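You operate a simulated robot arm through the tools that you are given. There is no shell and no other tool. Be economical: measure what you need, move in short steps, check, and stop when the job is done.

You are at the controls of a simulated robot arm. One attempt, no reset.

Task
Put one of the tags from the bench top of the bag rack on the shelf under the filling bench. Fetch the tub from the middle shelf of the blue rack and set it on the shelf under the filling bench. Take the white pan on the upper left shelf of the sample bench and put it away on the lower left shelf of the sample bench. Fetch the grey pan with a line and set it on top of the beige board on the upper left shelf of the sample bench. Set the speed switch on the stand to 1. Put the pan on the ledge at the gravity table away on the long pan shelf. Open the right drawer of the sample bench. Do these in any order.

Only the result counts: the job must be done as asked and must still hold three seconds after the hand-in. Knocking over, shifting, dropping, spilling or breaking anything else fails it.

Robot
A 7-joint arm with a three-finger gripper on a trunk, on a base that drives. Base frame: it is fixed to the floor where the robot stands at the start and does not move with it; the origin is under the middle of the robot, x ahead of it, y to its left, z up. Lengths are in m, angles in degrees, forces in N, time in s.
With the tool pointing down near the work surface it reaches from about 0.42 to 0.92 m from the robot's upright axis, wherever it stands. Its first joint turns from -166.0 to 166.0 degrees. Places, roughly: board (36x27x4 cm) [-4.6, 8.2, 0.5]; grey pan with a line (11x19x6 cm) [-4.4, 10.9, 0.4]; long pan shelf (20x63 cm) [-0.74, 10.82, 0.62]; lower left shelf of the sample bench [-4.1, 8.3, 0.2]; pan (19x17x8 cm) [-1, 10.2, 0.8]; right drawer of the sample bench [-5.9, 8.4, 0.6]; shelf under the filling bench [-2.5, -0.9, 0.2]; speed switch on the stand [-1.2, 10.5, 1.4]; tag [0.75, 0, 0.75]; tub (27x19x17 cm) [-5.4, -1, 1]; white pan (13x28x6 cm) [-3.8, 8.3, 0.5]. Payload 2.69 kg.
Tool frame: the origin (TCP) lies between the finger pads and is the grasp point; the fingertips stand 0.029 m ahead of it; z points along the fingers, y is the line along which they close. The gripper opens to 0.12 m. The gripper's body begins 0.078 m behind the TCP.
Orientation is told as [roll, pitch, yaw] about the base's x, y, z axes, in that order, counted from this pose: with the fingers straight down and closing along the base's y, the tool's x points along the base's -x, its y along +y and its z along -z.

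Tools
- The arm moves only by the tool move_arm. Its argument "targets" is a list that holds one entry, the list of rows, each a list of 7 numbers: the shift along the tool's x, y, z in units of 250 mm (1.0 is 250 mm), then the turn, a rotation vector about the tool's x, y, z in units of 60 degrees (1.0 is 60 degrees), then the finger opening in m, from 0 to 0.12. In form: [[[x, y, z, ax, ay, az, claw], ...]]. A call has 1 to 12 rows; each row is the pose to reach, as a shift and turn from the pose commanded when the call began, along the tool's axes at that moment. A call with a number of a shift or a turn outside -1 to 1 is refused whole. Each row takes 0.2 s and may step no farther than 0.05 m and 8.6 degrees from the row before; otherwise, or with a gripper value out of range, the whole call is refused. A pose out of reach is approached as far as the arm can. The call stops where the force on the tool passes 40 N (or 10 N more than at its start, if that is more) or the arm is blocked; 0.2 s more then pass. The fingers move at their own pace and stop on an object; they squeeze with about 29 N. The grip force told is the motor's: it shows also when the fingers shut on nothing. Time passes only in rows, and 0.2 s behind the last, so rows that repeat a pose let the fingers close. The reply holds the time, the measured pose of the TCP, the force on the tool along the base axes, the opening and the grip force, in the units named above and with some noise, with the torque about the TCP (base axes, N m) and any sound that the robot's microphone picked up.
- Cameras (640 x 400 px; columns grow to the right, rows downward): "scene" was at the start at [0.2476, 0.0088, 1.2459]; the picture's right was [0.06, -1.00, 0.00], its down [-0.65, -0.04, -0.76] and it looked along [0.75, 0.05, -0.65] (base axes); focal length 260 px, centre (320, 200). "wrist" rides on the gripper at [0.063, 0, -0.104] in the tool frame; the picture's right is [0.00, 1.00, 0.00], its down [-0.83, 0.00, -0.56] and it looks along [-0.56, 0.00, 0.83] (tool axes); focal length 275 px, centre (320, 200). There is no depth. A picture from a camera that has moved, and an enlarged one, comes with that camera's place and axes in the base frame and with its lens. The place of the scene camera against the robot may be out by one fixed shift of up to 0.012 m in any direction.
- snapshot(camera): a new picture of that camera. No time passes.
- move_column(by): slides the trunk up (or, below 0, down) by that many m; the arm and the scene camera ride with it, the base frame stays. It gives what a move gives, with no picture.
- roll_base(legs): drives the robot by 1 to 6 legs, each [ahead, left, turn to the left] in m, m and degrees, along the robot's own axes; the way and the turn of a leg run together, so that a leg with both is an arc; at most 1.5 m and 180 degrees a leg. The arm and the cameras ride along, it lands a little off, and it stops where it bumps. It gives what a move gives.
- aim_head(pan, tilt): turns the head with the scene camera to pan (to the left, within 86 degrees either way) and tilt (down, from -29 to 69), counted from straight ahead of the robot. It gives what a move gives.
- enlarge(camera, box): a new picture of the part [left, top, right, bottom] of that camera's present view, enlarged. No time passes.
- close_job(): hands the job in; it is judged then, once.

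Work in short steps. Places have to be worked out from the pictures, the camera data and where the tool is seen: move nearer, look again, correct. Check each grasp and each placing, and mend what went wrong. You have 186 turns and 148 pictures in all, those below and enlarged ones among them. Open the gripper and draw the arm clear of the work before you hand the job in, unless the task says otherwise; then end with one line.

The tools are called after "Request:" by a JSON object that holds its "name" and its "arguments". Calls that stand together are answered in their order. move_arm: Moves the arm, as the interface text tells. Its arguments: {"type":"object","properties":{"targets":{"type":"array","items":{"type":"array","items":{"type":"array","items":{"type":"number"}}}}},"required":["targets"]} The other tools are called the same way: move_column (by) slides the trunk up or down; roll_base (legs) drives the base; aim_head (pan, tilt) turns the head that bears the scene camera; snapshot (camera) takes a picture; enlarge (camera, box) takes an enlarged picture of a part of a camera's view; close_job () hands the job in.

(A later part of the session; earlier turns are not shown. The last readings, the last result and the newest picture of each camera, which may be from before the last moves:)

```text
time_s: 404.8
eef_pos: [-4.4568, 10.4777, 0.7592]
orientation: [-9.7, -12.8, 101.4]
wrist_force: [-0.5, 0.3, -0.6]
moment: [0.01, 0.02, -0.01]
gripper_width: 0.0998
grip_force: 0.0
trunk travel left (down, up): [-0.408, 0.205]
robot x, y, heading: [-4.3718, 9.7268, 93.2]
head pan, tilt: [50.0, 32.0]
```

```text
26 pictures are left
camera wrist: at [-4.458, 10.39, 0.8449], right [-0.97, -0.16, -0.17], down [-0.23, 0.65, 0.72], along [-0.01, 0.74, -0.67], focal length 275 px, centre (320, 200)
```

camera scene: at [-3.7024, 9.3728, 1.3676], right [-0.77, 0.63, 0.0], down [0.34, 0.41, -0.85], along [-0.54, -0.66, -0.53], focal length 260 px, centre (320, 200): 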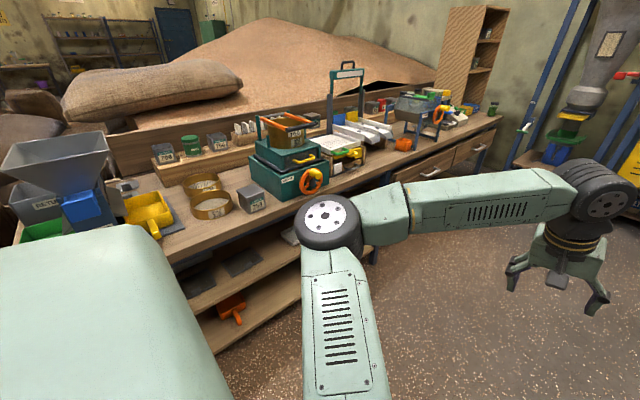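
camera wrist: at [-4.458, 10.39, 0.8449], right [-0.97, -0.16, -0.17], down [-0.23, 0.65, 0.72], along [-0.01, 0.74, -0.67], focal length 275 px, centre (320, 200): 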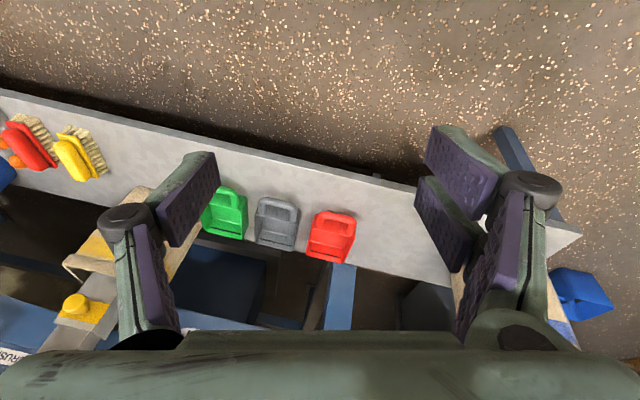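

Request:
{"name": "enlarge", "arguments": {"camera": "wrist", "box": [180, 160, 380, 280]}}

```text
3.20 times, centred on (280, 220) of wrist
camera zoom: at [-4.458, 10.39, 0.8449], right [-0.97, -0.16, -0.17], down [-0.23, 0.65, 0.72], along [-0.01, 0.74, -0.67], focal length 881 px, centre (448, 136)
```

zoom: 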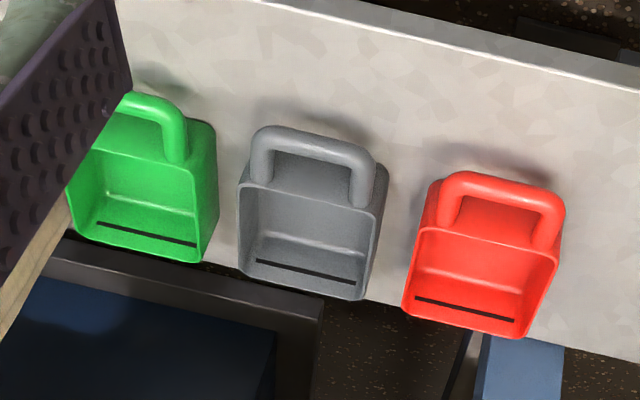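

All three have a line; the grey one is my target, with a D-handle facing me. I'll take a scene view to triangulate its handle.

Request:
{"name": "aim_head", "arguments": {"pan": -8, "tilt": 40}}

Request:
{"name": "snapshot", "arguments": {"camera": "scene"}}

```text
time_s: 406.1
eef_pos: [-4.4581, 10.4776, 0.7587]
orientation: [-9.7, -12.8, 101.4]
wrist_force: [0.2, -0.5, 0.3]
moment: [-0.02, -0.02, 0.02]
gripper_width: 0.1001
grip_force: 0.0
trunk travel left (down, up): [-0.408, 0.205]
robot x, y, heading: [-4.3735, 9.7272, 93.7]
head pan, tilt: [-8.0, 40.0]
```

```text
24 pictures are left
camera scene: at [-4.3686, 9.9688, 1.1554], right [1.0, -0.08, 0.0], down [-0.05, -0.64, -0.77], along [0.06, 0.76, -0.64], focal length 260 px, centre (320, 200)
```

scene: 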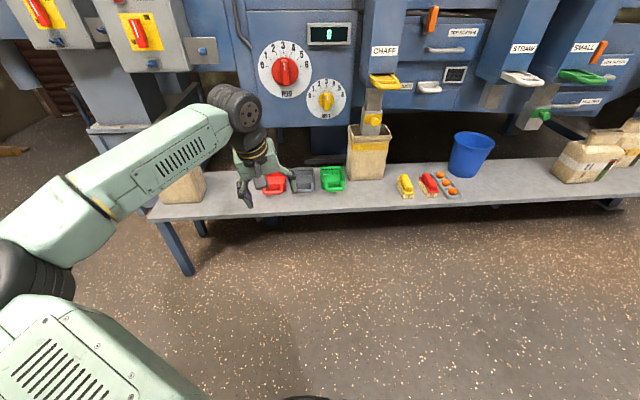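

The handle bar is at about (−4.37, 10.90, 0.43). I'll turn the tool to 25° below horizontal with the fingers closing vertically, to grip the bar like a hand would.

Request:
{"name": "move_arm", "arguments": {"targets": [[[-0.036, -0.065, 0.02, 0.0515, -0.0547, -0.097, 0.05], [-0.072, -0.13, 0.039, 0.103, -0.1093, -0.194, 0.05], [-0.108, -0.195, 0.059, 0.1545, -0.164, -0.291, 0.05], [-0.145, -0.26, 0.079, 0.206, -0.2187, -0.388, 0.05], [-0.181, -0.324, 0.098, 0.2575, -0.2733, -0.4845, 0.05], [-0.217, -0.389, 0.118, 0.309, -0.328, -0.5815, 0.05]]]}}

Request:
{"name": "move_arm", "arguments": {"targets": [[[0, 0, 0, 0.0515, -0.0547, -0.097, 0.05], [0, 0, 0, 0.103, -0.1093, -0.194, 0.05], [0, 0, 0, 0.1545, -0.164, -0.291, 0.05], [0, 0, 0, 0.206, -0.2187, -0.388, 0.05], [0, 0, 0, 0.2575, -0.2733, -0.4845, 0.04], [0, 0, 0, 0.309, -0.328, -0.5815, 0.04]]]}}

```text
time_s: 407.5
eef_pos: [-4.3685, 10.5526, 0.7592]
orientation: [-40.0, -16.3, 142.7]
wrist_force: [-0.1, 0.3, -0.1]
moment: [0.03, -0.03, 0.02]
gripper_width: 0.0502
grip_force: 0.0
trunk travel left (down, up): [-0.408, 0.205]
robot x, y, heading: [-4.3707, 9.7255, 93.4]
head pan, tilt: [-8.0, 40.0]
```

```text
time_s: 408.9
eef_pos: [-4.3697, 10.5517, 0.7589]
orientation: [-64.8, -0.1, 179.7]
wrist_force: [0.0, -0.1, -0.2]
moment: [0.0, -0.01, 0.04]
gripper_width: 0.0401
grip_force: 0.0
trunk travel left (down, up): [-0.408, 0.205]
robot x, y, heading: [-4.3734, 9.7268, 93.5]
head pan, tilt: [-8.0, 40.0]
```

The pose came out exactly. I'll lower to z≈0.49 in front of the ledge and look.

Request:
{"name": "move_arm", "arguments": {"targets": [[[0, 0.163, 0.076, 0, 0, 0, 0.036], [0, 0.326, 0.152, 0, 0, 0, 0.036], [0, 0.489, 0.229, 0, 0, 0, 0.036], [0, 0.652, 0.305, 0, 0, 0, 0.036], [0, 0.815, 0.381, 0, 0, 0, 0.036], [0, 0.978, 0.457, 0, 0, 0, 0.036]]]}}

Request:
{"name": "roll_base", "arguments": {"legs": [[0.18, 0, -3.5]]}}

Request:
{"name": "snapshot", "arguments": {"camera": "wrist"}}

```text
time_s: 410.3
eef_pos: [-4.2956, 10.5316, 0.5471]
orientation: [-56.7, -0.6, 177.4]
wrist_force: [6.0, -1.9, -2.9]
moment: [0.28, 0.27, 0.43]
gripper_width: 0.0362
grip_force: 0.1
out of reach, approached as far as the arm can: row 3, 4, 5, 6
trunk travel left (down, up): [-0.408, 0.205]
robot x, y, heading: [-4.3755, 9.7228, 93.6]
head pan, tilt: [-8.0, 40.0]
```

```text
time_s: 411.8
eef_pos: [-4.2555, 10.7084, 0.5464]
orientation: [-56.7, -0.5, 174.2]
wrist_force: [0.0, -0.1, 0.1]
moment: [-0.03, -0.01, -0.01]
gripper_width: 0.0356
grip_force: 0.1
trunk travel left (down, up): [-0.408, 0.205]
robot x, y, heading: [-4.3799, 9.9066, 89.8]
head pan, tilt: [-8.0, 40.0]
```

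```text
23 pictures are left
camera wrist: at [-4.2011, 10.6146, 0.6026], right [-0.06, -0.55, -0.84], down [-0.87, -0.38, 0.31], along [-0.49, 0.75, -0.45], focal length 275 px, centre (320, 200)
```

wrist: 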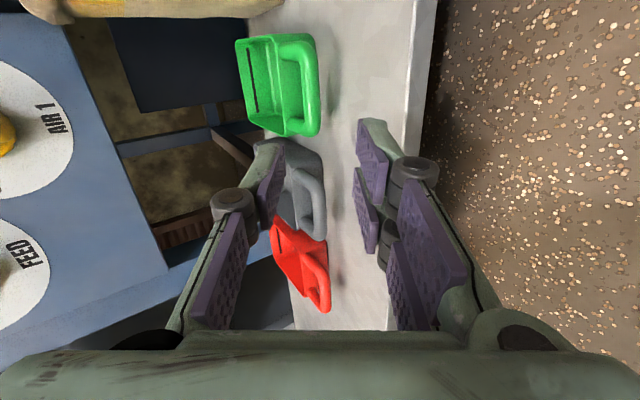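

The arm hit its low limit, so I'll lower the trunk 0.1, fix the small yaw error, and shift left to line up with the grey handle (≈(−4.38, 10.88, 0.44)).

Request:
{"name": "move_column", "arguments": {"by": -0.1}}

Request:
{"name": "move_arm", "arguments": {"targets": [[[0, 0, 0, 0.055, -0.081, -0.053, 0.036]]]}}

Request:
{"name": "roll_base", "arguments": {"legs": [[0.02, 0.122, 0]]}}

Request:
{"name": "snapshot", "arguments": {"camera": "wrist"}}

```text
time_s: 413.1
eef_pos: [-4.2556, 10.7073, 0.4456]
orientation: [-56.7, -0.6, 174.3]
wrist_force: [-0.2, 0.0, 0.7]
moment: [0.01, 0.0, 0.01]
gripper_width: 0.0363
grip_force: 0.0
trunk travel left (down, up): [-0.308, 0.305]
robot x, y, heading: [-4.3834, 9.9061, 90.0]
head pan, tilt: [-8.0, 40.0]
```

```text
time_s: 413.6
eef_pos: [-4.2558, 10.7092, 0.4462]
orientation: [-60.0, -0.4, -180.0]
wrist_force: [-1.1, -0.2, 0.3]
moment: [0.01, -0.01, -0.03]
gripper_width: 0.036
grip_force: 0.0
trunk travel left (down, up): [-0.308, 0.305]
robot x, y, heading: [-4.3797, 9.9052, 89.8]
head pan, tilt: [-8.0, 40.0]
```

```text
time_s: 415.1
eef_pos: [-4.3764, 10.7281, 0.4464]
orientation: [-60.0, -0.4, 180.0]
wrist_force: [-0.2, 0.0, 0.6]
moment: [-0.01, 0.0, -0.01]
gripper_width: 0.036
grip_force: 0.1
trunk travel left (down, up): [-0.308, 0.305]
robot x, y, heading: [-4.4993, 9.9273, 89.7]
head pan, tilt: [-8.0, 40.0]
```

```text
22 pictures are left
camera wrist: at [-4.3125, 10.6373, 0.4974], right [0.0, -0.5, -0.87], down [-0.83, -0.48, 0.28], along [-0.56, 0.72, -0.41], focal length 275 px, centre (320, 200)
```

wrist: 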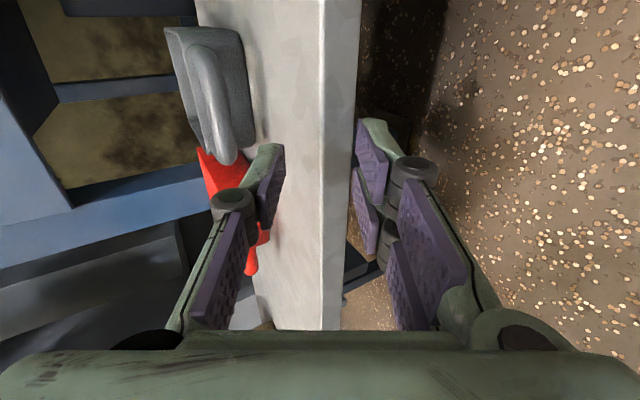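

Triangulated: bar at (−4.369, 10.861, 0.46). I'll pre-position on the approach line, drive up 10 cm, then slide in along the tool axis.

Request:
{"name": "move_arm", "arguments": {"targets": [[[0.012, -0.055, -0.177, 0, 0, 0, 0.036], [0.024, -0.11, -0.354, 0, 0, 0, 0.036]]]}}

Request:
{"name": "roll_base", "arguments": {"legs": [[0.1, 0, 0]]}}

Request:
{"name": "snapshot", "arguments": {"camera": "wrist"}}

```text
time_s: 415.8
eef_pos: [-4.3684, 10.6642, 0.5137]
orientation: [-60.1, -0.5, -180.1]
wrist_force: [0.8, -0.5, 0.5]
moment: [0.04, 0.01, -0.02]
gripper_width: 0.0357
grip_force: 0.1
trunk travel left (down, up): [-0.308, 0.305]
robot x, y, heading: [-4.4999, 9.9257, 89.9]
head pan, tilt: [-8.0, 40.0]
```

```text
time_s: 416.9
eef_pos: [-4.3694, 10.7651, 0.5132]
orientation: [-60.1, -0.4, -180.0]
wrist_force: [-0.3, 0.4, 0.2]
moment: [-0.02, 0.01, 0.0]
gripper_width: 0.0363
grip_force: 0.0
trunk travel left (down, up): [-0.308, 0.305]
robot x, y, heading: [-4.4995, 10.025, 90.0]
head pan, tilt: [-8.0, 40.0]
```

```text
21 pictures are left
camera wrist: at [-4.3047, 10.6745, 0.5646], right [0.0, -0.5, -0.87], down [-0.83, -0.48, 0.28], along [-0.56, 0.72, -0.41], focal length 275 px, centre (320, 200)
```

wrist: 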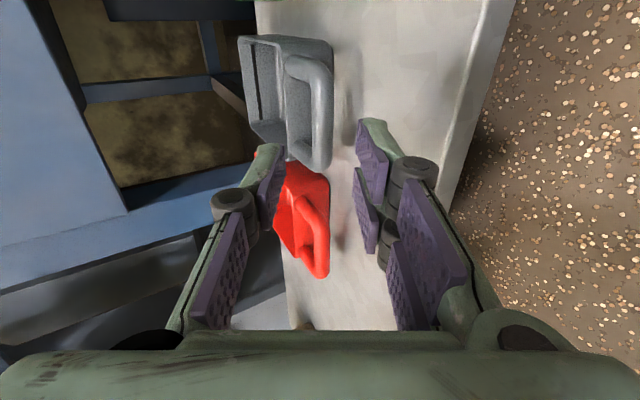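

Aligned: the bar lies on the tool's centre line about 0.11 m ahead. I'll slide in 0.1 m, close, and lift a bit.

Request:
{"name": "move_arm", "arguments": {"targets": [[[0, 0, 0.15, 0, 0, 0, 0.036], [0, 0, 0.3, 0, 0, 0, 0.036], [0, 0, 0.4, 0, 0, 0, 0.036], [0, 0, 0.4, 0, 0, 0, 0.0], [0, 0, 0.4, 0, 0, 0, 0.0], [0, 0, 0.4, 0, 0, 0, 0.0]]]}}

Request:
{"name": "move_column", "arguments": {"by": 0.08}}

Request:
{"name": "snapshot", "arguments": {"camera": "wrist"}}

```text
time_s: 418.3
eef_pos: [-4.3676, 10.8516, 0.4637]
orientation: [-60.0, -0.5, -180.1]
wrist_force: [0.8, -0.2, 0.2]
moment: [-0.07, -0.01, -0.01]
gripper_width: 0.0154
grip_force: 28.7
trunk travel left (down, up): [-0.308, 0.305]
robot x, y, heading: [-4.5005, 10.0303, 90.0]
head pan, tilt: [-8.0, 40.0]
```

```text
time_s: 419.5
eef_pos: [-4.3666, 10.8501, 0.543]
orientation: [-60.0, -0.4, -179.9]
wrist_force: [-0.1, 0.8, -0.9]
moment: [-0.07, -0.01, -0.04]
gripper_width: 0.0152
grip_force: 29.0
trunk travel left (down, up): [-0.388, 0.225]
robot x, y, heading: [-4.5026, 10.0235, 90.0]
head pan, tilt: [-8.0, 40.0]
```

```text
20 pictures are left
camera wrist: at [-4.3039, 10.7605, 0.5945], right [0.0, -0.5, -0.87], down [-0.83, -0.48, 0.28], along [-0.56, 0.72, -0.41], focal length 275 px, centre (320, 200)
```

wrist: 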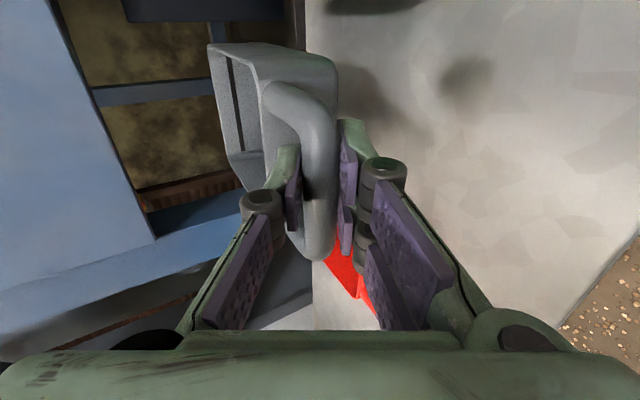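

The grey pan is held level by its handle. I'll back out of the machine ledge and turn around toward the sample bench in stages.

Request:
{"name": "roll_base", "arguments": {"legs": [[-0.33, 0, 0], [0, 0, -90], [0, 0.2, 0], [0, 0, -90]]}}

Request:
{"name": "aim_head", "arguments": {"pan": 0, "tilt": 30}}

Request:
{"name": "snapshot", "arguments": {"camera": "scene"}}

Request:
{"name": "snapshot", "arguments": {"camera": "wrist"}}

```text
time_s: 431.4
eef_pos: [-4.6538, 9.0737, 0.5439]
orientation: [-60.0, -0.4, -2.0]
wrist_force: [-0.8, 0.1, 0.3]
moment: [0.11, -0.01, 0.0]
gripper_width: 0.0154
grip_force: 28.5
trunk travel left (down, up): [-0.388, 0.225]
robot x, y, heading: [-4.4956, 9.8944, -92.1]
head pan, tilt: [-8.0, 40.0]
```

```text
time_s: 432.1
eef_pos: [-4.6526, 9.0743, 0.5424]
orientation: [-60.0, -0.4, -1.9]
wrist_force: [-0.2, 0.0, -0.8]
moment: [0.12, -0.01, -0.03]
gripper_width: 0.0154
grip_force: 29.1
trunk travel left (down, up): [-0.388, 0.225]
robot x, y, heading: [-4.4933, 9.8928, -92.2]
head pan, tilt: [0.0, 30.0]
```

```text
19 pictures are left
camera scene: at [-4.4956, 9.6506, 1.1506], right [-1.0, 0.04, 0.0], down [0.02, 0.5, -0.87], along [-0.03, -0.87, -0.5], focal length 260 px, centre (320, 200)
```

scene: 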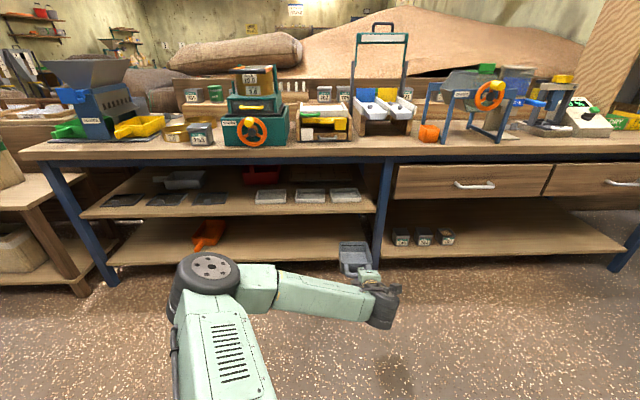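

```text
18 pictures are left
camera wrist: at [-4.714, 9.1662, 0.5947], right [0.02, 0.5, -0.87], down [0.84, 0.46, 0.28], along [0.53, -0.74, -0.41], focal length 275 px, centre (320, 200)
```

wrist: 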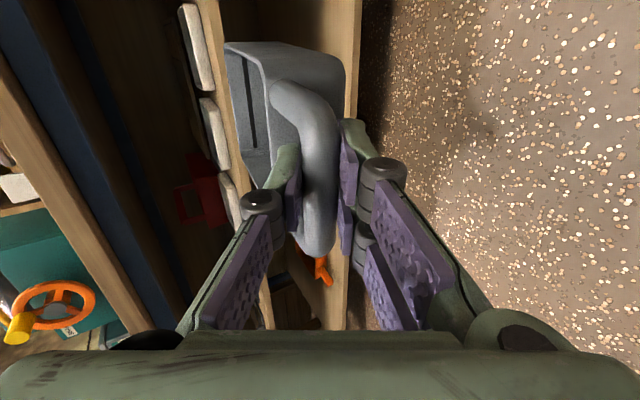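

I'll zoom in on the upper-left shelf to find the board and the white pan.

Request:
{"name": "enlarge", "arguments": {"camera": "scene", "box": [90, 150, 390, 280]}}

```text
2.13 times, centred on (240, 215) of scene
camera zoom: at [-4.4956, 9.6506, 1.1506], right [-1.0, 0.04, 0.0], down [0.02, 0.5, -0.87], along [-0.03, -0.87, -0.5], focal length 556 px, centre (491, 168)
```

zoom: 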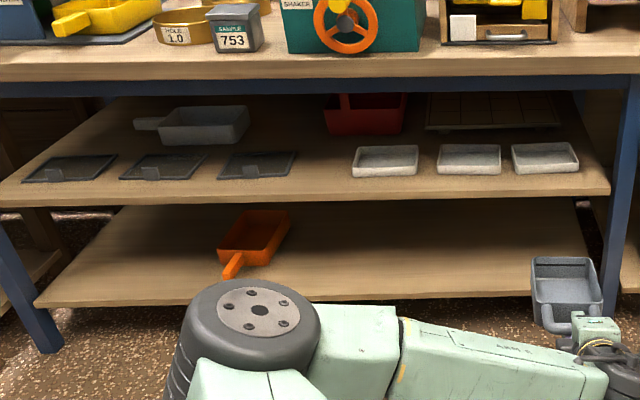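

The board lies at the back right of the upper-left shelf (x −4.73…−4.36, y 8.07…8.32, top ≈0.52) behind three small trays. I need a flatter tool to reach in, so I'll flatten to ~13° below horizontal and raise to z≈0.60.

Request:
{"name": "move_arm", "arguments": {"targets": [[[0, -0.066, -0.038, 0.095, 0, 0, 0.0], [0, -0.132, -0.076, 0.19, 0, 0, 0.0], [0, -0.198, -0.114, 0.283, 0, 0, 0.0]]]}}

Request:
{"name": "roll_base", "arguments": {"legs": [[0.25, 0.09, 2]]}}

Request:
{"name": "snapshot", "arguments": {"camera": "scene"}}

```text
time_s: 432.9
eef_pos: [-4.6644, 9.0777, 0.6089]
orientation: [-76.8, -0.4, -1.4]
wrist_force: [0.3, -0.1, -1.1]
moment: [0.11, -0.01, 0.0]
gripper_width: 0.0154
grip_force: 28.9
out of reach, approached as far as the arm can: row 3
trunk travel left (down, up): [-0.388, 0.225]
robot x, y, heading: [-4.493, 9.8905, -92.0]
head pan, tilt: [0.0, 30.0]
```

```text
time_s: 434.8
eef_pos: [-4.5445, 8.8194, 0.6079]
orientation: [-76.7, -0.4, 0.8]
wrist_force: [0.5, 0.2, -1.1]
moment: [0.13, 0.0, 0.01]
gripper_width: 0.0156
grip_force: 29.0
trunk travel left (down, up): [-0.388, 0.225]
robot x, y, heading: [-4.4074, 9.6429, -89.9]
head pan, tilt: [0.0, 30.0]
```

```text
16 pictures are left
camera scene: at [-4.3985, 9.3976, 1.1507], right [-1.0, 0.0, 0.0], down [0.0, 0.5, -0.87], along [0.0, -0.87, -0.5], focal length 260 px, centre (320, 200)
```

scene: 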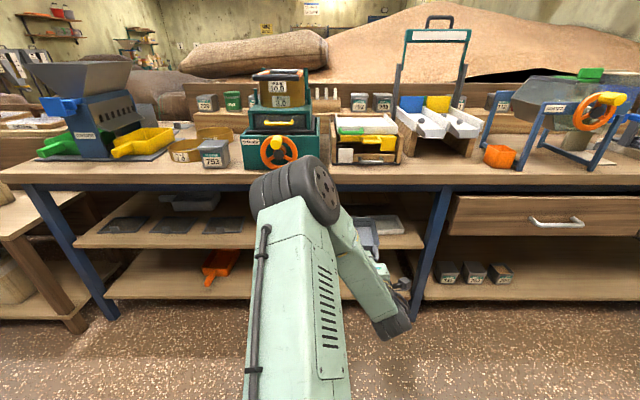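

The elbow has swung up and would hit the bench. A more stretched arm keeps the elbow back and low, so I'll extend the reach 9 cm and ease the pitch slightly, then check.

Request:
{"name": "move_arm", "arguments": {"targets": [[[0, -0.015, 0.12, -0.05, 0, 0, 0.0], [0, -0.03, 0.24, -0.1, 0, 0, 0.0], [0, -0.044, 0.36, -0.145, 0, 0, 0.0]]]}}

Request:
{"name": "snapshot", "arguments": {"camera": "scene"}}

```text
time_s: 435.6
eef_pos: [-4.5455, 8.7261, 0.5967]
orientation: [-67.9, -0.5, 0.9]
wrist_force: [-0.3, 0.4, -1.3]
moment: [0.12, 0.02, -0.02]
gripper_width: 0.0152
grip_force: 29.4
trunk travel left (down, up): [-0.388, 0.225]
robot x, y, heading: [-4.4057, 9.6402, -89.7]
head pan, tilt: [0.0, 30.0]
```

```text
15 pictures are left
camera scene: at [-4.3985, 9.3976, 1.1507], right [-1.0, 0.0, 0.0], down [0.0, 0.5, -0.87], along [0.0, -0.87, -0.5], focal length 260 px, centre (320, 200)
```

scene: 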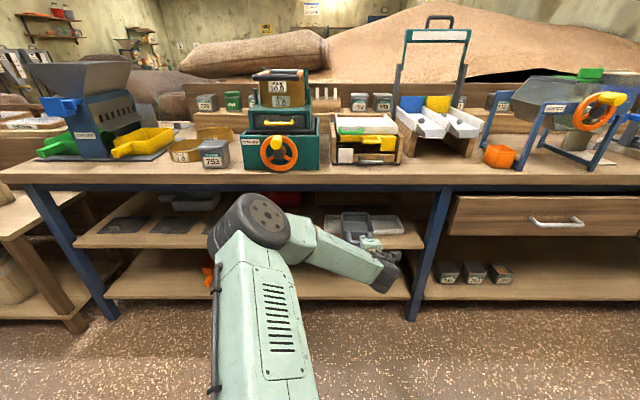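

I can stretch the arm still further to bring the elbow down and back. I'll extend another 15 cm, which already brings the pan in over the trays.

Request:
{"name": "move_arm", "arguments": {"targets": [[[0, -0.056, 0.139, 0, 0, 0, 0.0], [0, -0.113, 0.278, 0, 0, 0, 0.0], [0, -0.169, 0.417, 0, 0, 0, 0.0], [0, -0.225, 0.556, 0, 0, 0, 0.0]]]}}

Request:
{"name": "snapshot", "arguments": {"camera": "scene"}}

```text
time_s: 436.6
eef_pos: [-4.5388, 8.5777, 0.5976]
orientation: [-67.8, -0.7, 1.0]
wrist_force: [-0.6, 0.4, -1.3]
moment: [0.09, 0.01, 0.0]
gripper_width: 0.0156
grip_force: 28.7
trunk travel left (down, up): [-0.388, 0.225]
robot x, y, heading: [-4.4071, 9.6411, -89.8]
head pan, tilt: [0.0, 30.0]
```

```text
14 pictures are left
camera scene: at [-4.3985, 9.3975, 1.1506], right [-1.0, 0.0, 0.0], down [0.0, 0.5, -0.87], along [0.0, -0.87, -0.5], focal length 260 px, centre (320, 200)
```

scene: 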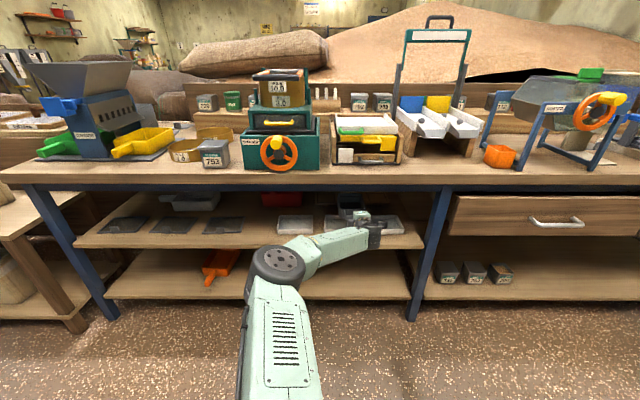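

Now the arm reaches flat into the shelf. I'll drive 0.18 forward and check with the wrist camera.

Request:
{"name": "roll_base", "arguments": {"legs": [[0.18, 0, 0]]}}

Request:
{"name": "snapshot", "arguments": {"camera": "wrist"}}

```text
time_s: 438.1
eef_pos: [-4.5337, 8.4002, 0.5989]
orientation: [-68.0, -0.5, 1.2]
wrist_force: [0.2, 0.7, -1.5]
moment: [0.11, 0.04, 0.03]
gripper_width: 0.0155
grip_force: 28.8
trunk travel left (down, up): [-0.388, 0.225]
robot x, y, heading: [-4.4052, 9.4597, -89.5]
head pan, tilt: [0.0, 30.0]
```

```text
13 pictures are left
camera wrist: at [-4.5993, 8.4948, 0.6375], right [0.0, 0.37, -0.93], down [0.82, 0.53, 0.21], along [0.57, -0.76, -0.31], focal length 275 px, centre (320, 200)
```

wrist: 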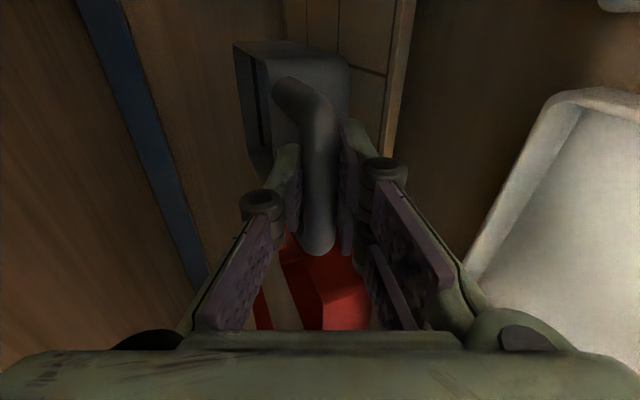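

The pan is over the board (front edge y≈8.34, pan's near bottom edge ≈8.29). I'll lower gently until contact.

Request:
{"name": "move_arm", "arguments": {"targets": [[[0, 0.037, 0.015, 0, 0, 0, 0.0], [0, 0.056, 0.023, 0, 0, 0, 0.0], [0, 0.074, 0.03, 0, 0, 0, 0.0]]]}}

```text
time_s: 438.9
eef_pos: [-4.5342, 8.4003, 0.5793]
orientation: [-68.0, -0.5, 1.2]
wrist_force: [-0.4, 0.3, -1.0]
moment: [0.1, 0.0, -0.01]
gripper_width: 0.0154
grip_force: 29.3
trunk travel left (down, up): [-0.388, 0.225]
robot x, y, heading: [-4.4041, 9.4649, -89.6]
head pan, tilt: [0.0, 30.0]
```

No contact yet at z 0.579; continuing down in small steps.

Request:
{"name": "move_arm", "arguments": {"targets": [[[0, 0.019, 0.008, 0, 0, 0, 0.0], [0, 0.037, 0.015, 0, 0, 0, 0.0], [0, 0.056, 0.023, 0, 0, 0, 0.0]]]}}

```text
time_s: 439.7
eef_pos: [-4.5341, 8.3996, 0.5657]
orientation: [-68.0, -0.6, 1.1]
wrist_force: [0.6, 0.0, -0.9]
moment: [0.09, -0.01, -0.03]
gripper_width: 0.0153
grip_force: 29.0
trunk travel left (down, up): [-0.388, 0.225]
robot x, y, heading: [-4.4063, 9.4619, -89.6]
head pan, tilt: [0.0, 30.0]
```

Request:
{"name": "move_arm", "arguments": {"targets": [[[0, 0.019, 0.008, 0, 0, 0, 0.0], [0, 0.037, 0.015, 0, 0, 0, 0.0], [0, 0.056, 0.023, 0, 0, 0, 0.0]]]}}

Request:
{"name": "snapshot", "arguments": {"camera": "wrist"}}

```text
time_s: 440.5
eef_pos: [-4.534, 8.4003, 0.5501]
orientation: [-68.1, -0.7, 1.1]
wrist_force: [-0.3, -0.1, 2.5]
moment: [-0.16, 0.15, 0.02]
gripper_width: 0.0157
grip_force: 28.8
trunk travel left (down, up): [-0.388, 0.225]
robot x, y, heading: [-4.404, 9.4624, -89.5]
head pan, tilt: [0.0, 30.0]
```

```text
12 pictures are left
camera wrist: at [-4.5995, 8.4949, 0.5887], right [0.0, 0.37, -0.93], down [0.82, 0.53, 0.21], along [0.57, -0.76, -0.31], focal length 275 px, centre (320, 200)
```

wrist: 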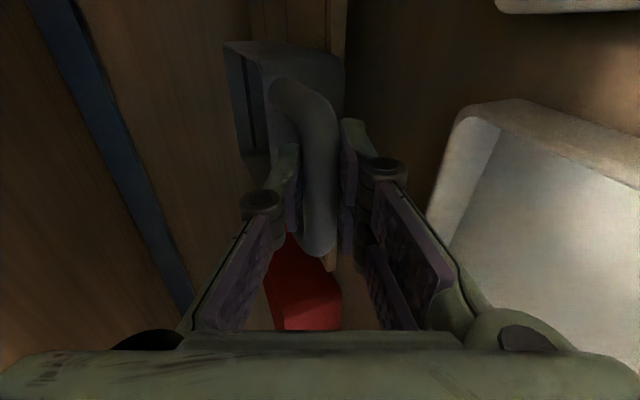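

It touches the board, but its near edge is right at the board's front edge. I'll lift 1.2 cm, go 5 cm further in, and lower again.

Request:
{"name": "move_arm", "arguments": {"targets": [[[0, -0.05, -0.02, 0, 0, 0, 0.0]]]}}

Request:
{"name": "roll_base", "arguments": {"legs": [[0.055, 0, 0]]}}

Request:
{"name": "move_arm", "arguments": {"targets": [[[0, 0.03, 0.012, 0, 0, 0, 0.0], [0, 0.05, 0.02, 0, 0, 0, 0.0], [0, 0.056, 0.023, 0, 0, 0, 0.0]]]}}

```text
time_s: 440.9
eef_pos: [-4.5342, 8.3994, 0.5639]
orientation: [-68.0, -0.6, 1.1]
wrist_force: [0.5, -0.7, -0.7]
moment: [0.09, -0.02, 0.02]
gripper_width: 0.0152
grip_force: 29.5
trunk travel left (down, up): [-0.388, 0.225]
robot x, y, heading: [-4.4047, 9.4607, -89.3]
head pan, tilt: [0.0, 30.0]
```

```text
time_s: 441.8
eef_pos: [-4.535, 8.3455, 0.562]
orientation: [-68.0, -0.5, 1.1]
wrist_force: [0.0, -0.4, -0.9]
moment: [0.09, 0.0, 0.05]
gripper_width: 0.0153
grip_force: 28.7
trunk travel left (down, up): [-0.388, 0.225]
robot x, y, heading: [-4.4063, 9.4042, -89.5]
head pan, tilt: [0.0, 30.0]
```

```text
time_s: 442.6
eef_pos: [-4.5342, 8.346, 0.5506]
orientation: [-68.1, -0.4, 1.0]
wrist_force: [0.4, 2.7, 5.8]
moment: [-0.19, 0.28, -0.09]
gripper_width: 0.0157
grip_force: 28.7
trunk travel left (down, up): [-0.388, 0.225]
robot x, y, heading: [-4.4064, 9.4078, -89.5]
head pan, tilt: [0.0, 30.0]
```

Contact at ~6 N. I'll open just enough (28 mm) and slide back off the bar along the tool axis.

Request:
{"name": "move_arm", "arguments": {"targets": [[[0, 0, 0, 0, 0, 0, 0.028], [0, 0, 0, 0, 0, 0, 0.028], [0, 0, -0.12, 0, 0, 0, 0.028], [0, 0, -0.26, 0, 0, 0, 0.028], [0, 0, -0.4, 0, 0, 0, 0.028]]]}}

Request:
{"name": "snapshot", "arguments": {"camera": "wrist"}}

```text
time_s: 443.8
eef_pos: [-4.5364, 8.4391, 0.5865]
orientation: [-67.9, -0.6, 1.1]
wrist_force: [0.2, -0.4, 0.3]
moment: [0.02, -0.02, 0.01]
gripper_width: 0.028
grip_force: 0.0
trunk travel left (down, up): [-0.388, 0.225]
robot x, y, heading: [-4.4066, 9.4101, -89.7]
head pan, tilt: [0.0, 30.0]
```

```text
11 pictures are left
camera wrist: at [-4.6021, 8.5341, 0.6249], right [0.0, 0.38, -0.93], down [0.82, 0.53, 0.21], along [0.57, -0.76, -0.31], focal length 275 px, centre (320, 200)
```

wrist: 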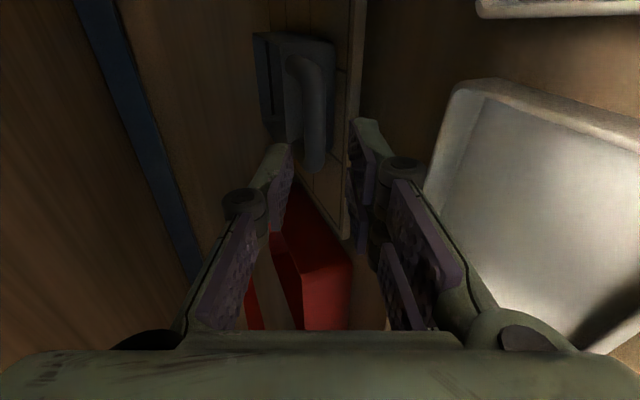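

The grey pan rests on the board. Next the white pan (stick handle toward +x, near (−3.65, 8.29, 0.52)). I'll back out, turn the base 25° left and stage in front of its handle.

Request:
{"name": "roll_base", "arguments": {"legs": [[-0.45, 0, 0], [0, 0, 25], [0.381, 0.328, 0]]}}

Request:
{"name": "move_arm", "arguments": {"targets": [[[0, 0, 0, -0.1, 0, 0, 0.05]]]}}

Request:
{"name": "snapshot", "arguments": {"camera": "wrist"}}

Request:
{"name": "snapshot", "arguments": {"camera": "scene"}}

```text
time_s: 450.6
eef_pos: [-3.6547, 8.7251, 0.5861]
orientation: [-68.0, -0.5, 26.4]
wrist_force: [-0.7, 0.2, 0.1]
moment: [0.0, 0.02, 0.01]
gripper_width: 0.0281
grip_force: 0.1
trunk travel left (down, up): [-0.388, 0.225]
robot x, y, heading: [-3.9481, 9.6566, -64.2]
head pan, tilt: [0.0, 30.0]
```

```text
time_s: 450.9
eef_pos: [-3.6544, 8.7233, 0.5874]
orientation: [-61.9, -0.6, 26.4]
wrist_force: [-0.2, -0.5, -0.3]
moment: [0.0, -0.03, -0.03]
gripper_width: 0.0502
grip_force: 0.1
trunk travel left (down, up): [-0.388, 0.225]
robot x, y, heading: [-3.9519, 9.6552, -64.5]
head pan, tilt: [0.0, 30.0]
```

```text
10 pictures are left
camera wrist: at [-3.752, 8.778, 0.6351], right [-0.21, 0.42, -0.88], down [0.52, 0.81, 0.27], along [0.83, -0.41, -0.39], focal length 275 px, centre (320, 200)
```

wrist: 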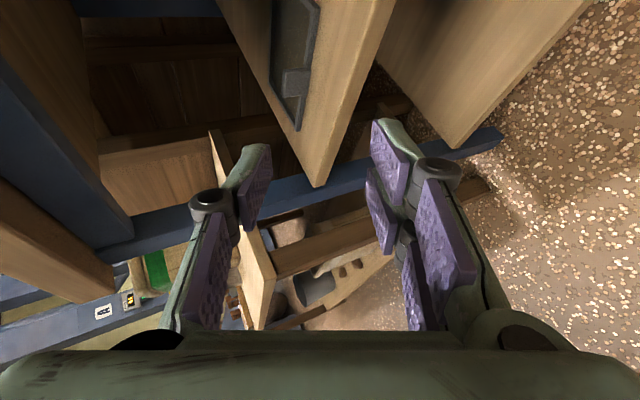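

```text
9 pictures are left
camera scene: at [-3.836, 9.4391, 1.1507], right [-0.9, -0.43, 0.0], down [-0.22, 0.45, -0.87], along [0.38, -0.78, -0.5], focal length 260 px, centre (320, 200)
```

scene: 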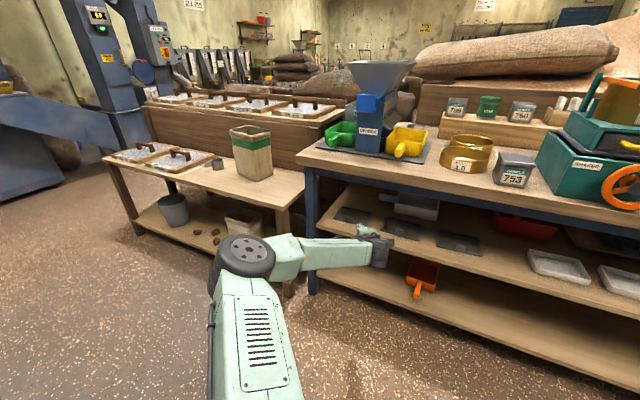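

The white pan's handle tip is around (−3.63, 8.30); my line must start further right. I'll shift the base so that the tool axis points at the handle from ~0.22 m away, and look.

Request:
{"name": "roll_base", "arguments": {"legs": [[0, -0.19, 0], [0.152, 0.008, 0]]}}

Request:
{"name": "snapshot", "arguments": {"camera": "wrist"}}

```text
time_s: 454.1
eef_pos: [-3.7496, 8.509, 0.5877]
orientation: [-62.0, -0.5, 26.5]
wrist_force: [-1.2, 0.7, 0.7]
moment: [0.01, 0.03, -0.02]
gripper_width: 0.0499
grip_force: 0.1
trunk travel left (down, up): [-0.388, 0.225]
robot x, y, heading: [-4.0512, 9.442, -63.7]
head pan, tilt: [0.0, 30.0]
```

```text
8 pictures are left
camera wrist: at [-3.8482, 8.5626, 0.6349], right [-0.21, 0.42, -0.88], down [0.52, 0.81, 0.27], along [0.83, -0.4, -0.39], focal length 275 px, centre (320, 200)
```

wrist: 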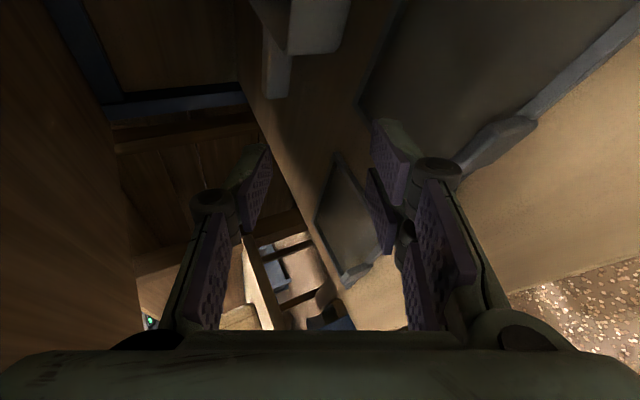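

Handle centre ≈(−3.654, 8.30, 0.518). I'll go to a point 9 cm short of it on the tool axis, then slide in and close.

Request:
{"name": "roll_base", "arguments": {"legs": [[0.15, -0.007, 0]]}}

Request:
{"name": "move_arm", "arguments": {"targets": [[[0, 0.1, 0.05, 0, 0, 0, 0.045]]]}}

Request:
{"name": "snapshot", "arguments": {"camera": "wrist"}}

```text
time_s: 455.4
eef_pos: [-3.6875, 8.3724, 0.5723]
orientation: [-61.1, -0.8, 26.8]
wrist_force: [0.1, -0.1, -0.2]
moment: [0.0, 0.02, 0.01]
gripper_width: 0.0497
grip_force: 0.1
trunk travel left (down, up): [-0.388, 0.225]
robot x, y, heading: [-3.9924, 9.3013, -63.8]
head pan, tilt: [0.0, 30.0]
```

```text
time_s: 455.8
eef_pos: [-3.6887, 8.3745, 0.5523]
orientation: [-61.4, -0.8, 26.8]
wrist_force: [0.0, -0.9, 0.2]
moment: [0.04, 0.02, -0.02]
gripper_width: 0.0451
grip_force: 0.1
trunk travel left (down, up): [-0.388, 0.225]
robot x, y, heading: [-3.9902, 9.3047, -63.9]
head pan, tilt: [0.0, 30.0]
```

```text
7 pictures are left
camera wrist: at [-3.7868, 8.4264, 0.6008], right [-0.21, 0.43, -0.88], down [0.52, 0.81, 0.27], along [0.83, -0.4, -0.39], focal length 275 px, centre (320, 200)
```

wrist: 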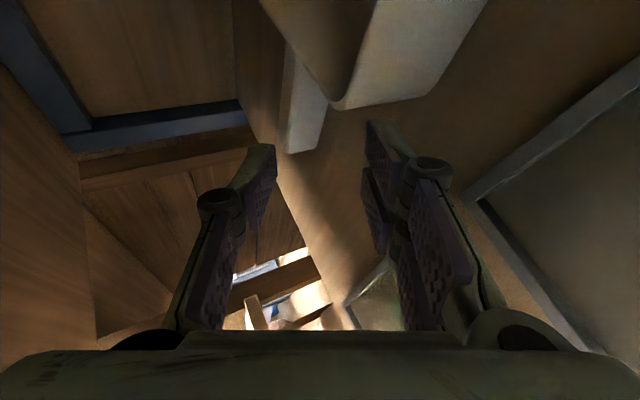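

The handle sits about 1.6 cm above the tool's centre line. I'll correct that, slide in 9 cm, close and lift 6 cm.

Request:
{"name": "move_arm", "arguments": {"targets": [[[0, -0.064, 0, 0, 0, 0, 0.05], [0, -0.064, 0.12, 0, 0, 0, 0.05], [0, -0.064, 0.24, 0, 0, 0, 0.05], [0, -0.064, 0.36, 0, 0, 0, 0.05], [0, -0.064, 0.36, 0, 0, 0, 0.02], [0, -0.064, 0.36, 0, 0, 0, 0.0], [0, -0.064, 0.36, 0, 0, 0, 0.0], [0, -0.064, 0.36, 0, 0, 0, 0.0]]]}}

Request:
{"name": "move_column", "arguments": {"by": 0.05}}

Request:
{"name": "snapshot", "arguments": {"camera": "wrist"}}

```text
time_s: 457.6
eef_pos: [-3.6488, 8.297, 0.5214]
orientation: [-61.3, -0.8, 26.8]
wrist_force: [0.4, 0.2, -2.2]
moment: [0.02, -0.24, -0.01]
gripper_width: 0.0349
grip_force: 28.9
trunk travel left (down, up): [-0.388, 0.225]
robot x, y, heading: [-3.9904, 9.3027, -64.0]
head pan, tilt: [0.0, 30.0]
```

```text
time_s: 458.6
eef_pos: [-3.6492, 8.2978, 0.5678]
orientation: [-61.1, -0.9, 26.6]
wrist_force: [0.2, -0.2, -2.2]
moment: [0.01, -0.2, 0.01]
gripper_width: 0.0348
grip_force: 28.8
trunk travel left (down, up): [-0.438, 0.175]
robot x, y, heading: [-3.9927, 9.3018, -64.0]
head pan, tilt: [0.0, 30.0]
```

```text
6 pictures are left
camera wrist: at [-3.7471, 8.3503, 0.6171], right [-0.21, 0.43, -0.88], down [0.52, 0.81, 0.28], along [0.83, -0.4, -0.39], focal length 275 px, centre (320, 200)
```

wrist: 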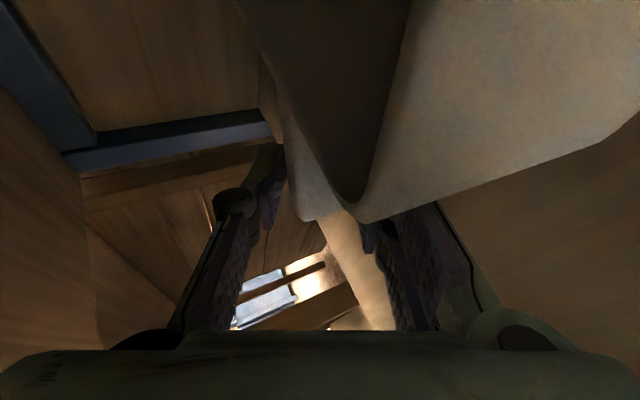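

The white pan is lifted (≈0.2 kg). I'll raise 1 cm more and withdraw straight out (+y).

Request:
{"name": "move_column", "arguments": {"by": 0.012}}

Request:
{"name": "roll_base", "arguments": {"legs": [[-0.45, 0.219, 0]]}}

Request:
{"name": "snapshot", "arguments": {"camera": "scene"}}

```text
time_s: 459.1
eef_pos: [-3.6516, 8.301, 0.5614]
orientation: [-60.1, -1.0, 26.8]
wrist_force: [-0.9, -1.0, -1.4]
moment: [0.07, -0.24, 0.01]
gripper_width: 0.0345
grip_force: 29.1
trunk travel left (down, up): [-0.45, 0.163]
robot x, y, heading: [-3.9906, 9.3022, -63.9]
head pan, tilt: [0.0, 30.0]
```

```text
time_s: 462.1
eef_pos: [-3.6573, 8.8064, 0.5828]
orientation: [-61.3, -0.8, 26.8]
wrist_force: [-0.2, -0.9, -1.3]
moment: [0.04, -0.23, 0.02]
gripper_width: 0.0341
grip_force: 29.2
trunk travel left (down, up): [-0.45, 0.163]
robot x, y, heading: [-3.9939, 9.8134, -63.9]
head pan, tilt: [0.0, 30.0]
```

```text
5 pictures are left
camera scene: at [-3.8823, 9.5938, 1.2127], right [-0.9, -0.44, 0.0], down [-0.22, 0.45, -0.87], along [0.38, -0.78, -0.5], focal length 260 px, centre (320, 200)
```

scene: 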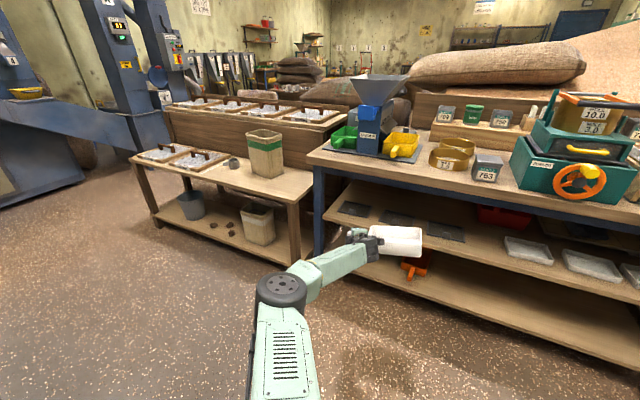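

The pan is out. I'll zoom to check its attitude in the grip.

Request:
{"name": "enlarge", "arguments": {"camera": "scene", "box": [330, 200, 450, 310]}}

```text
3.64 times, centred on (390, 255) of scene
camera zoom: at [-3.8823, 9.5938, 1.2127], right [-0.9, -0.44, 0.0], down [-0.22, 0.45, -0.87], along [0.38, -0.78, -0.5], focal length 948 px, centre (66, 0)
```

zoom: 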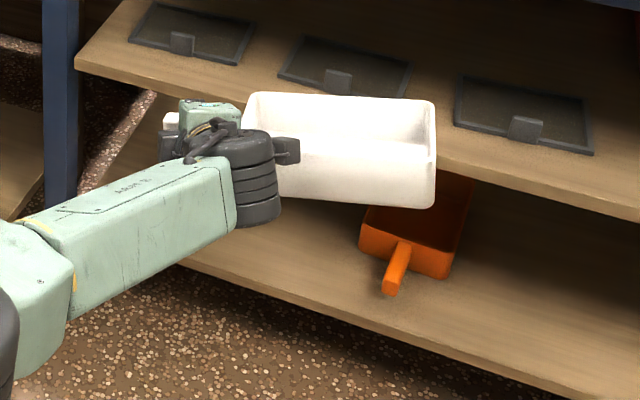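

The pan is upright and level. I'll carry it right to x≈−4.1 (clear of the orange scoop) and lower the trunk in front of the lower shelf.

Request:
{"name": "roll_base", "arguments": {"legs": [[-0.194, -0.398, 0]]}}

Request:
{"name": "move_column", "arguments": {"by": -0.29}}

```text
time_s: 465.8
eef_pos: [-4.1174, 8.8035, 0.5824]
orientation: [-61.3, -0.8, 26.0]
wrist_force: [1.2, -0.6, -2.5]
moment: [0.06, -0.25, -0.02]
gripper_width: 0.0338
grip_force: 29.1
trunk travel left (down, up): [-0.45, 0.163]
robot x, y, heading: [-4.4426, 9.8116, -64.8]
head pan, tilt: [0.0, 30.0]
```

```text
time_s: 468.7
eef_pos: [-4.1166, 8.8016, 0.2927]
orientation: [-61.3, -0.8, 26.0]
wrist_force: [0.1, -0.1, -2.2]
moment: [0.03, -0.2, 0.0]
gripper_width: 0.0338
grip_force: 28.8
trunk travel left (down, up): [-0.16, 0.453]
robot x, y, heading: [-4.4444, 9.8156, -64.9]
head pan, tilt: [0.0, 30.0]
```

Trunk lowered fine; pan bottom is ~5 cm above the lower shelf level. Driving in 0.36 m.

Request:
{"name": "roll_base", "arguments": {"legs": [[0.326, -0.153, 0]]}}

Request:
{"name": "move_column", "arguments": {"by": -0.035}}

```text
time_s: 471.0
eef_pos: [-4.1249, 8.4495, 0.2924]
orientation: [-61.3, -0.8, 25.5]
wrist_force: [0.1, 0.2, -1.9]
moment: [0.03, -0.23, 0.0]
gripper_width: 0.0297
grip_force: 29.5
trunk travel left (down, up): [-0.16, 0.453]
robot x, y, heading: [-4.4445, 9.4639, -64.9]
head pan, tilt: [0.0, 30.0]
```

```text
time_s: 471.8
eef_pos: [-4.1247, 8.4488, 0.2576]
orientation: [-61.3, -0.8, 25.6]
wrist_force: [0.9, -0.3, -2.2]
moment: [0.07, -0.22, 0.03]
gripper_width: 0.0298
grip_force: 28.7
trunk travel left (down, up): [-0.125, 0.488]
robot x, y, heading: [-4.4449, 9.464, -65.0]
head pan, tilt: [0.0, 30.0]
```

No contact yet; I'll lower in small arm steps.

Request:
{"name": "move_arm", "arguments": {"targets": [[[0, 0.025, 0.013, 0, 0, 0, 0.0], [0, 0.05, 0.026, 0, 0, 0, 0.0], [0, 0.07, 0.038, 0, 0, 0, 0.0]]]}}

Request:
{"name": "snapshot", "arguments": {"camera": "wrist"}}

```text
time_s: 472.6
eef_pos: [-4.1236, 8.4484, 0.24]
orientation: [-61.6, -0.8, 25.6]
wrist_force: [0.7, 3.4, 7.5]
moment: [-0.32, 0.25, -0.13]
gripper_width: 0.0298
grip_force: 29.2
trunk travel left (down, up): [-0.125, 0.488]
robot x, y, heading: [-4.4428, 9.4597, -65.1]
head pan, tilt: [0.0, 30.0]
```

```text
3 pictures are left
camera wrist: at [-4.2209, 8.5025, 0.2893], right [-0.2, 0.43, -0.88], down [0.53, 0.8, 0.27], along [0.82, -0.41, -0.39], focal length 275 px, centre (320, 200)
```

wrist: 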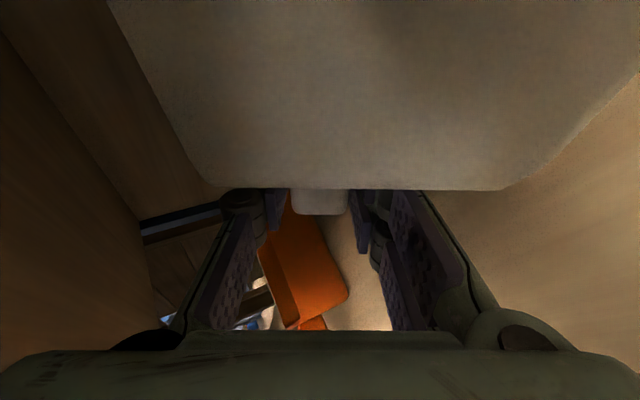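

It rests on the lower shelf (≈10 N contact). I'll open slightly, slide back along the tool axis and back out.

Request:
{"name": "move_arm", "arguments": {"targets": [[[0, 0, 0, 0, 0, 0, 0.036], [0, 0, 0, 0, 0, 0, 0.04], [0, 0, -0.03, 0, 0, 0, 0.042], [0, 0, -0.16, 0, 0, 0, 0.045], [0, 0, -0.3, 0, 0, 0, 0.045], [0, 0, -0.44, 0, 0, 0, 0.045]]]}}

Request:
{"name": "roll_base", "arguments": {"legs": [[-0.4, 0.187, 0]]}}

Request:
{"name": "aim_head", "arguments": {"pan": -18, "tilt": 25}}

Request:
{"name": "snapshot", "arguments": {"camera": "scene"}}

```text
time_s: 474.0
eef_pos: [-4.167, 8.5359, 0.2908]
orientation: [-61.4, -0.9, 25.6]
wrist_force: [-0.8, -0.2, -0.2]
moment: [0.07, -0.05, -0.08]
gripper_width: 0.0463
grip_force: 2.9
trunk travel left (down, up): [-0.125, 0.488]
robot x, y, heading: [-4.4481, 9.4611, -65.0]
head pan, tilt: [0.0, 30.0]
```

```text
time_s: 476.7
eef_pos: [-4.1679, 8.9825, 0.2895]
orientation: [-61.4, -0.7, 25.7]
wrist_force: [-0.4, -0.3, 0.7]
moment: [-0.02, 0.0, -0.02]
gripper_width: 0.045
grip_force: 0.0
trunk travel left (down, up): [-0.125, 0.488]
robot x, y, heading: [-4.4455, 9.9084, -65.2]
head pan, tilt: [0.0, 30.0]
```

```text
time_s: 477.5
eef_pos: [-4.1687, 8.983, 0.2905]
orientation: [-61.4, -0.8, 25.7]
wrist_force: [-0.7, 0.7, 0.4]
moment: [0.02, 0.01, 0.01]
gripper_width: 0.0451
grip_force: 0.0
trunk travel left (down, up): [-0.125, 0.488]
robot x, y, heading: [-4.4494, 9.9099, -65.2]
head pan, tilt: [-18.0, 25.0]
```

```text
2 pictures are left
camera scene: at [-4.3631, 9.6772, 0.8957], right [-0.99, -0.12, 0.0], down [-0.05, 0.42, -0.91], along [0.11, -0.9, -0.42], focal length 260 px, centre (320, 200)
```

scene: 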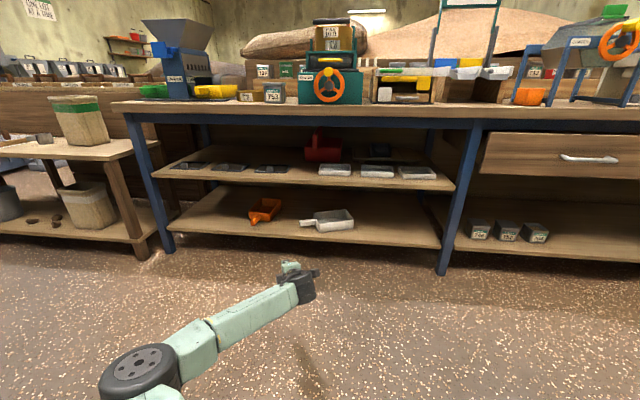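

The white pan sits on the lower shelf. Last: the right drawer; its pull bar should be at about (−5.855, 8.69, 0.66). I'll raise the trunk, square up to −y and drive over there.

Request:
{"name": "move_column", "arguments": {"by": 0.4}}

Request:
{"name": "move_column", "arguments": {"by": 0.022}}

Request:
{"name": "roll_base", "arguments": {"legs": [[0, 0, -24.8], [0, -1.267, 0]]}}

```text
time_s: 481.3
eef_pos: [-4.1684, 8.9824, 0.6897]
orientation: [-61.4, -0.9, 25.8]
wrist_force: [-0.6, 0.5, -0.1]
moment: [0.0, -0.02, -0.01]
gripper_width: 0.0452
grip_force: 0.0
trunk travel left (down, up): [-0.525, 0.088]
robot x, y, heading: [-4.4459, 9.9084, -65.1]
head pan, tilt: [-18.0, 25.0]
```

```text
time_s: 482.0
eef_pos: [-4.1685, 8.9838, 0.7116]
orientation: [-61.2, -0.8, 25.7]
wrist_force: [-0.5, 0.6, 0.0]
moment: [0.04, -0.01, -0.02]
gripper_width: 0.0449
grip_force: 0.0
trunk travel left (down, up): [-0.547, 0.066]
robot x, y, heading: [-4.4488, 9.908, -64.8]
head pan, tilt: [-18.0, 25.0]
```

```text
time_s: 493.4
eef_pos: [-5.8412, 8.935, 0.712]
orientation: [-61.3, -0.8, 1.6]
wrist_force: [0.0, 0.0, -1.2]
moment: [0.02, 0.0, -0.01]
gripper_width: 0.0447
grip_force: 0.0
trunk travel left (down, up): [-0.547, 0.066]
robot x, y, heading: [-5.7211, 9.8894, -88.9]
head pan, tilt: [-18.0, 25.0]
```

I'm in front of the drawer. I'll move 0.12 closer and use a picture to locate the bar.

Request:
{"name": "roll_base", "arguments": {"legs": [[0.12, 0, 0]]}}

Request:
{"name": "snapshot", "arguments": {"camera": "wrist"}}

```text
time_s: 494.7
eef_pos: [-5.8414, 8.8134, 0.7115]
orientation: [-61.3, -0.8, 1.6]
wrist_force: [-0.2, 0.6, -1.0]
moment: [-0.02, -0.03, -0.01]
gripper_width: 0.0449
grip_force: 0.0
trunk travel left (down, up): [-0.547, 0.066]
robot x, y, heading: [-5.7148, 9.7701, -88.9]
head pan, tilt: [-18.0, 25.0]
```

```text
1 pictures are left
camera wrist: at [-5.9071, 8.9021, 0.7608], right [-0.01, 0.48, -0.88], down [0.81, 0.51, 0.28], along [0.58, -0.71, -0.39], focal length 275 px, centre (320, 200)
```

wrist: 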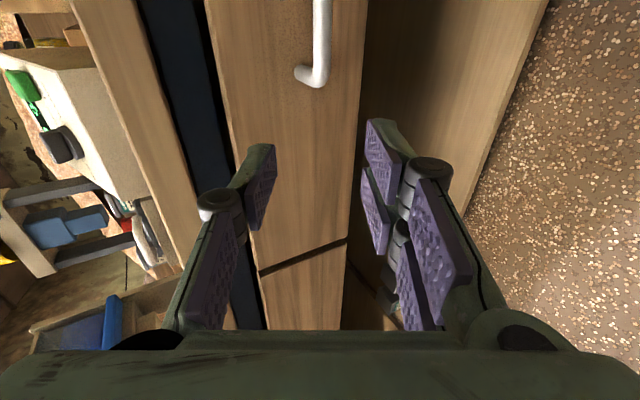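

The bar is exactly on the tool's centre plane; its left end is at x≈−5.855, so its middle is near −5.94. I'll shift 10 cm right, close the gap, and slide in along the axis until light contact with the drawer face.

Request:
{"name": "roll_base", "arguments": {"legs": [[0, -0.095, 0], [0.05, 0, 0]]}}

Request:
{"name": "move_arm", "arguments": {"targets": [[[0, 0.096, 0.052, 0, 0, 0, 0.05], [0, 0.096, 0.13, 0, 0, 0, 0.05], [0, 0.096, 0.21, 0, 0, 0, 0.05], [0, 0.096, 0.27, 0, 0, 0, 0.05], [0, 0.096, 0.33, 0, 0, 0, 0.05], [0, 0.096, 0.37, 0, 0, 0, 0.05]]]}}

```text
time_s: 496.6
eef_pos: [-5.9336, 8.7624, 0.7117]
orientation: [-61.4, -0.8, 1.7]
wrist_force: [-0.6, 0.3, -0.9]
moment: [0.0, 0.02, -0.02]
gripper_width: 0.0451
grip_force: 0.1
trunk travel left (down, up): [-0.547, 0.066]
robot x, y, heading: [-5.8136, 9.7174, -89.3]
head pan, tilt: [-18.0, 25.0]
```

```text
time_s: 498.0
eef_pos: [-5.9308, 8.695, 0.6477]
orientation: [-61.2, -0.8, 1.8]
wrist_force: [-0.6, 0.0, 0.1]
moment: [-0.01, 0.03, 0.02]
gripper_width: 0.0497
grip_force: 0.0
trunk travel left (down, up): [-0.547, 0.066]
robot x, y, heading: [-5.8126, 9.7191, -89.0]
head pan, tilt: [-18.0, 25.0]
```

No contact yet, and the bar should now be between the pads. I'll close and check the width.

Request:
{"name": "move_arm", "arguments": {"targets": [[[0, 0, 0, 0, 0, 0, 0.02], [0, 0, 0, 0, 0, 0, 0.0], [0, 0, 0, 0, 0, 0, 0.0], [0, 0, 0, 0, 0, 0, 0.0]]]}}

```text
time_s: 499.0
eef_pos: [-5.9318, 8.6949, 0.6495]
orientation: [-61.4, -0.8, 1.7]
wrist_force: [-0.4, 2.5, 0.3]
moment: [0.03, 0.03, -0.07]
gripper_width: 0.0
grip_force: 18.5
trunk travel left (down, up): [-0.547, 0.066]
robot x, y, heading: [-5.8124, 9.7192, -89.0]
head pan, tilt: [-18.0, 25.0]
```

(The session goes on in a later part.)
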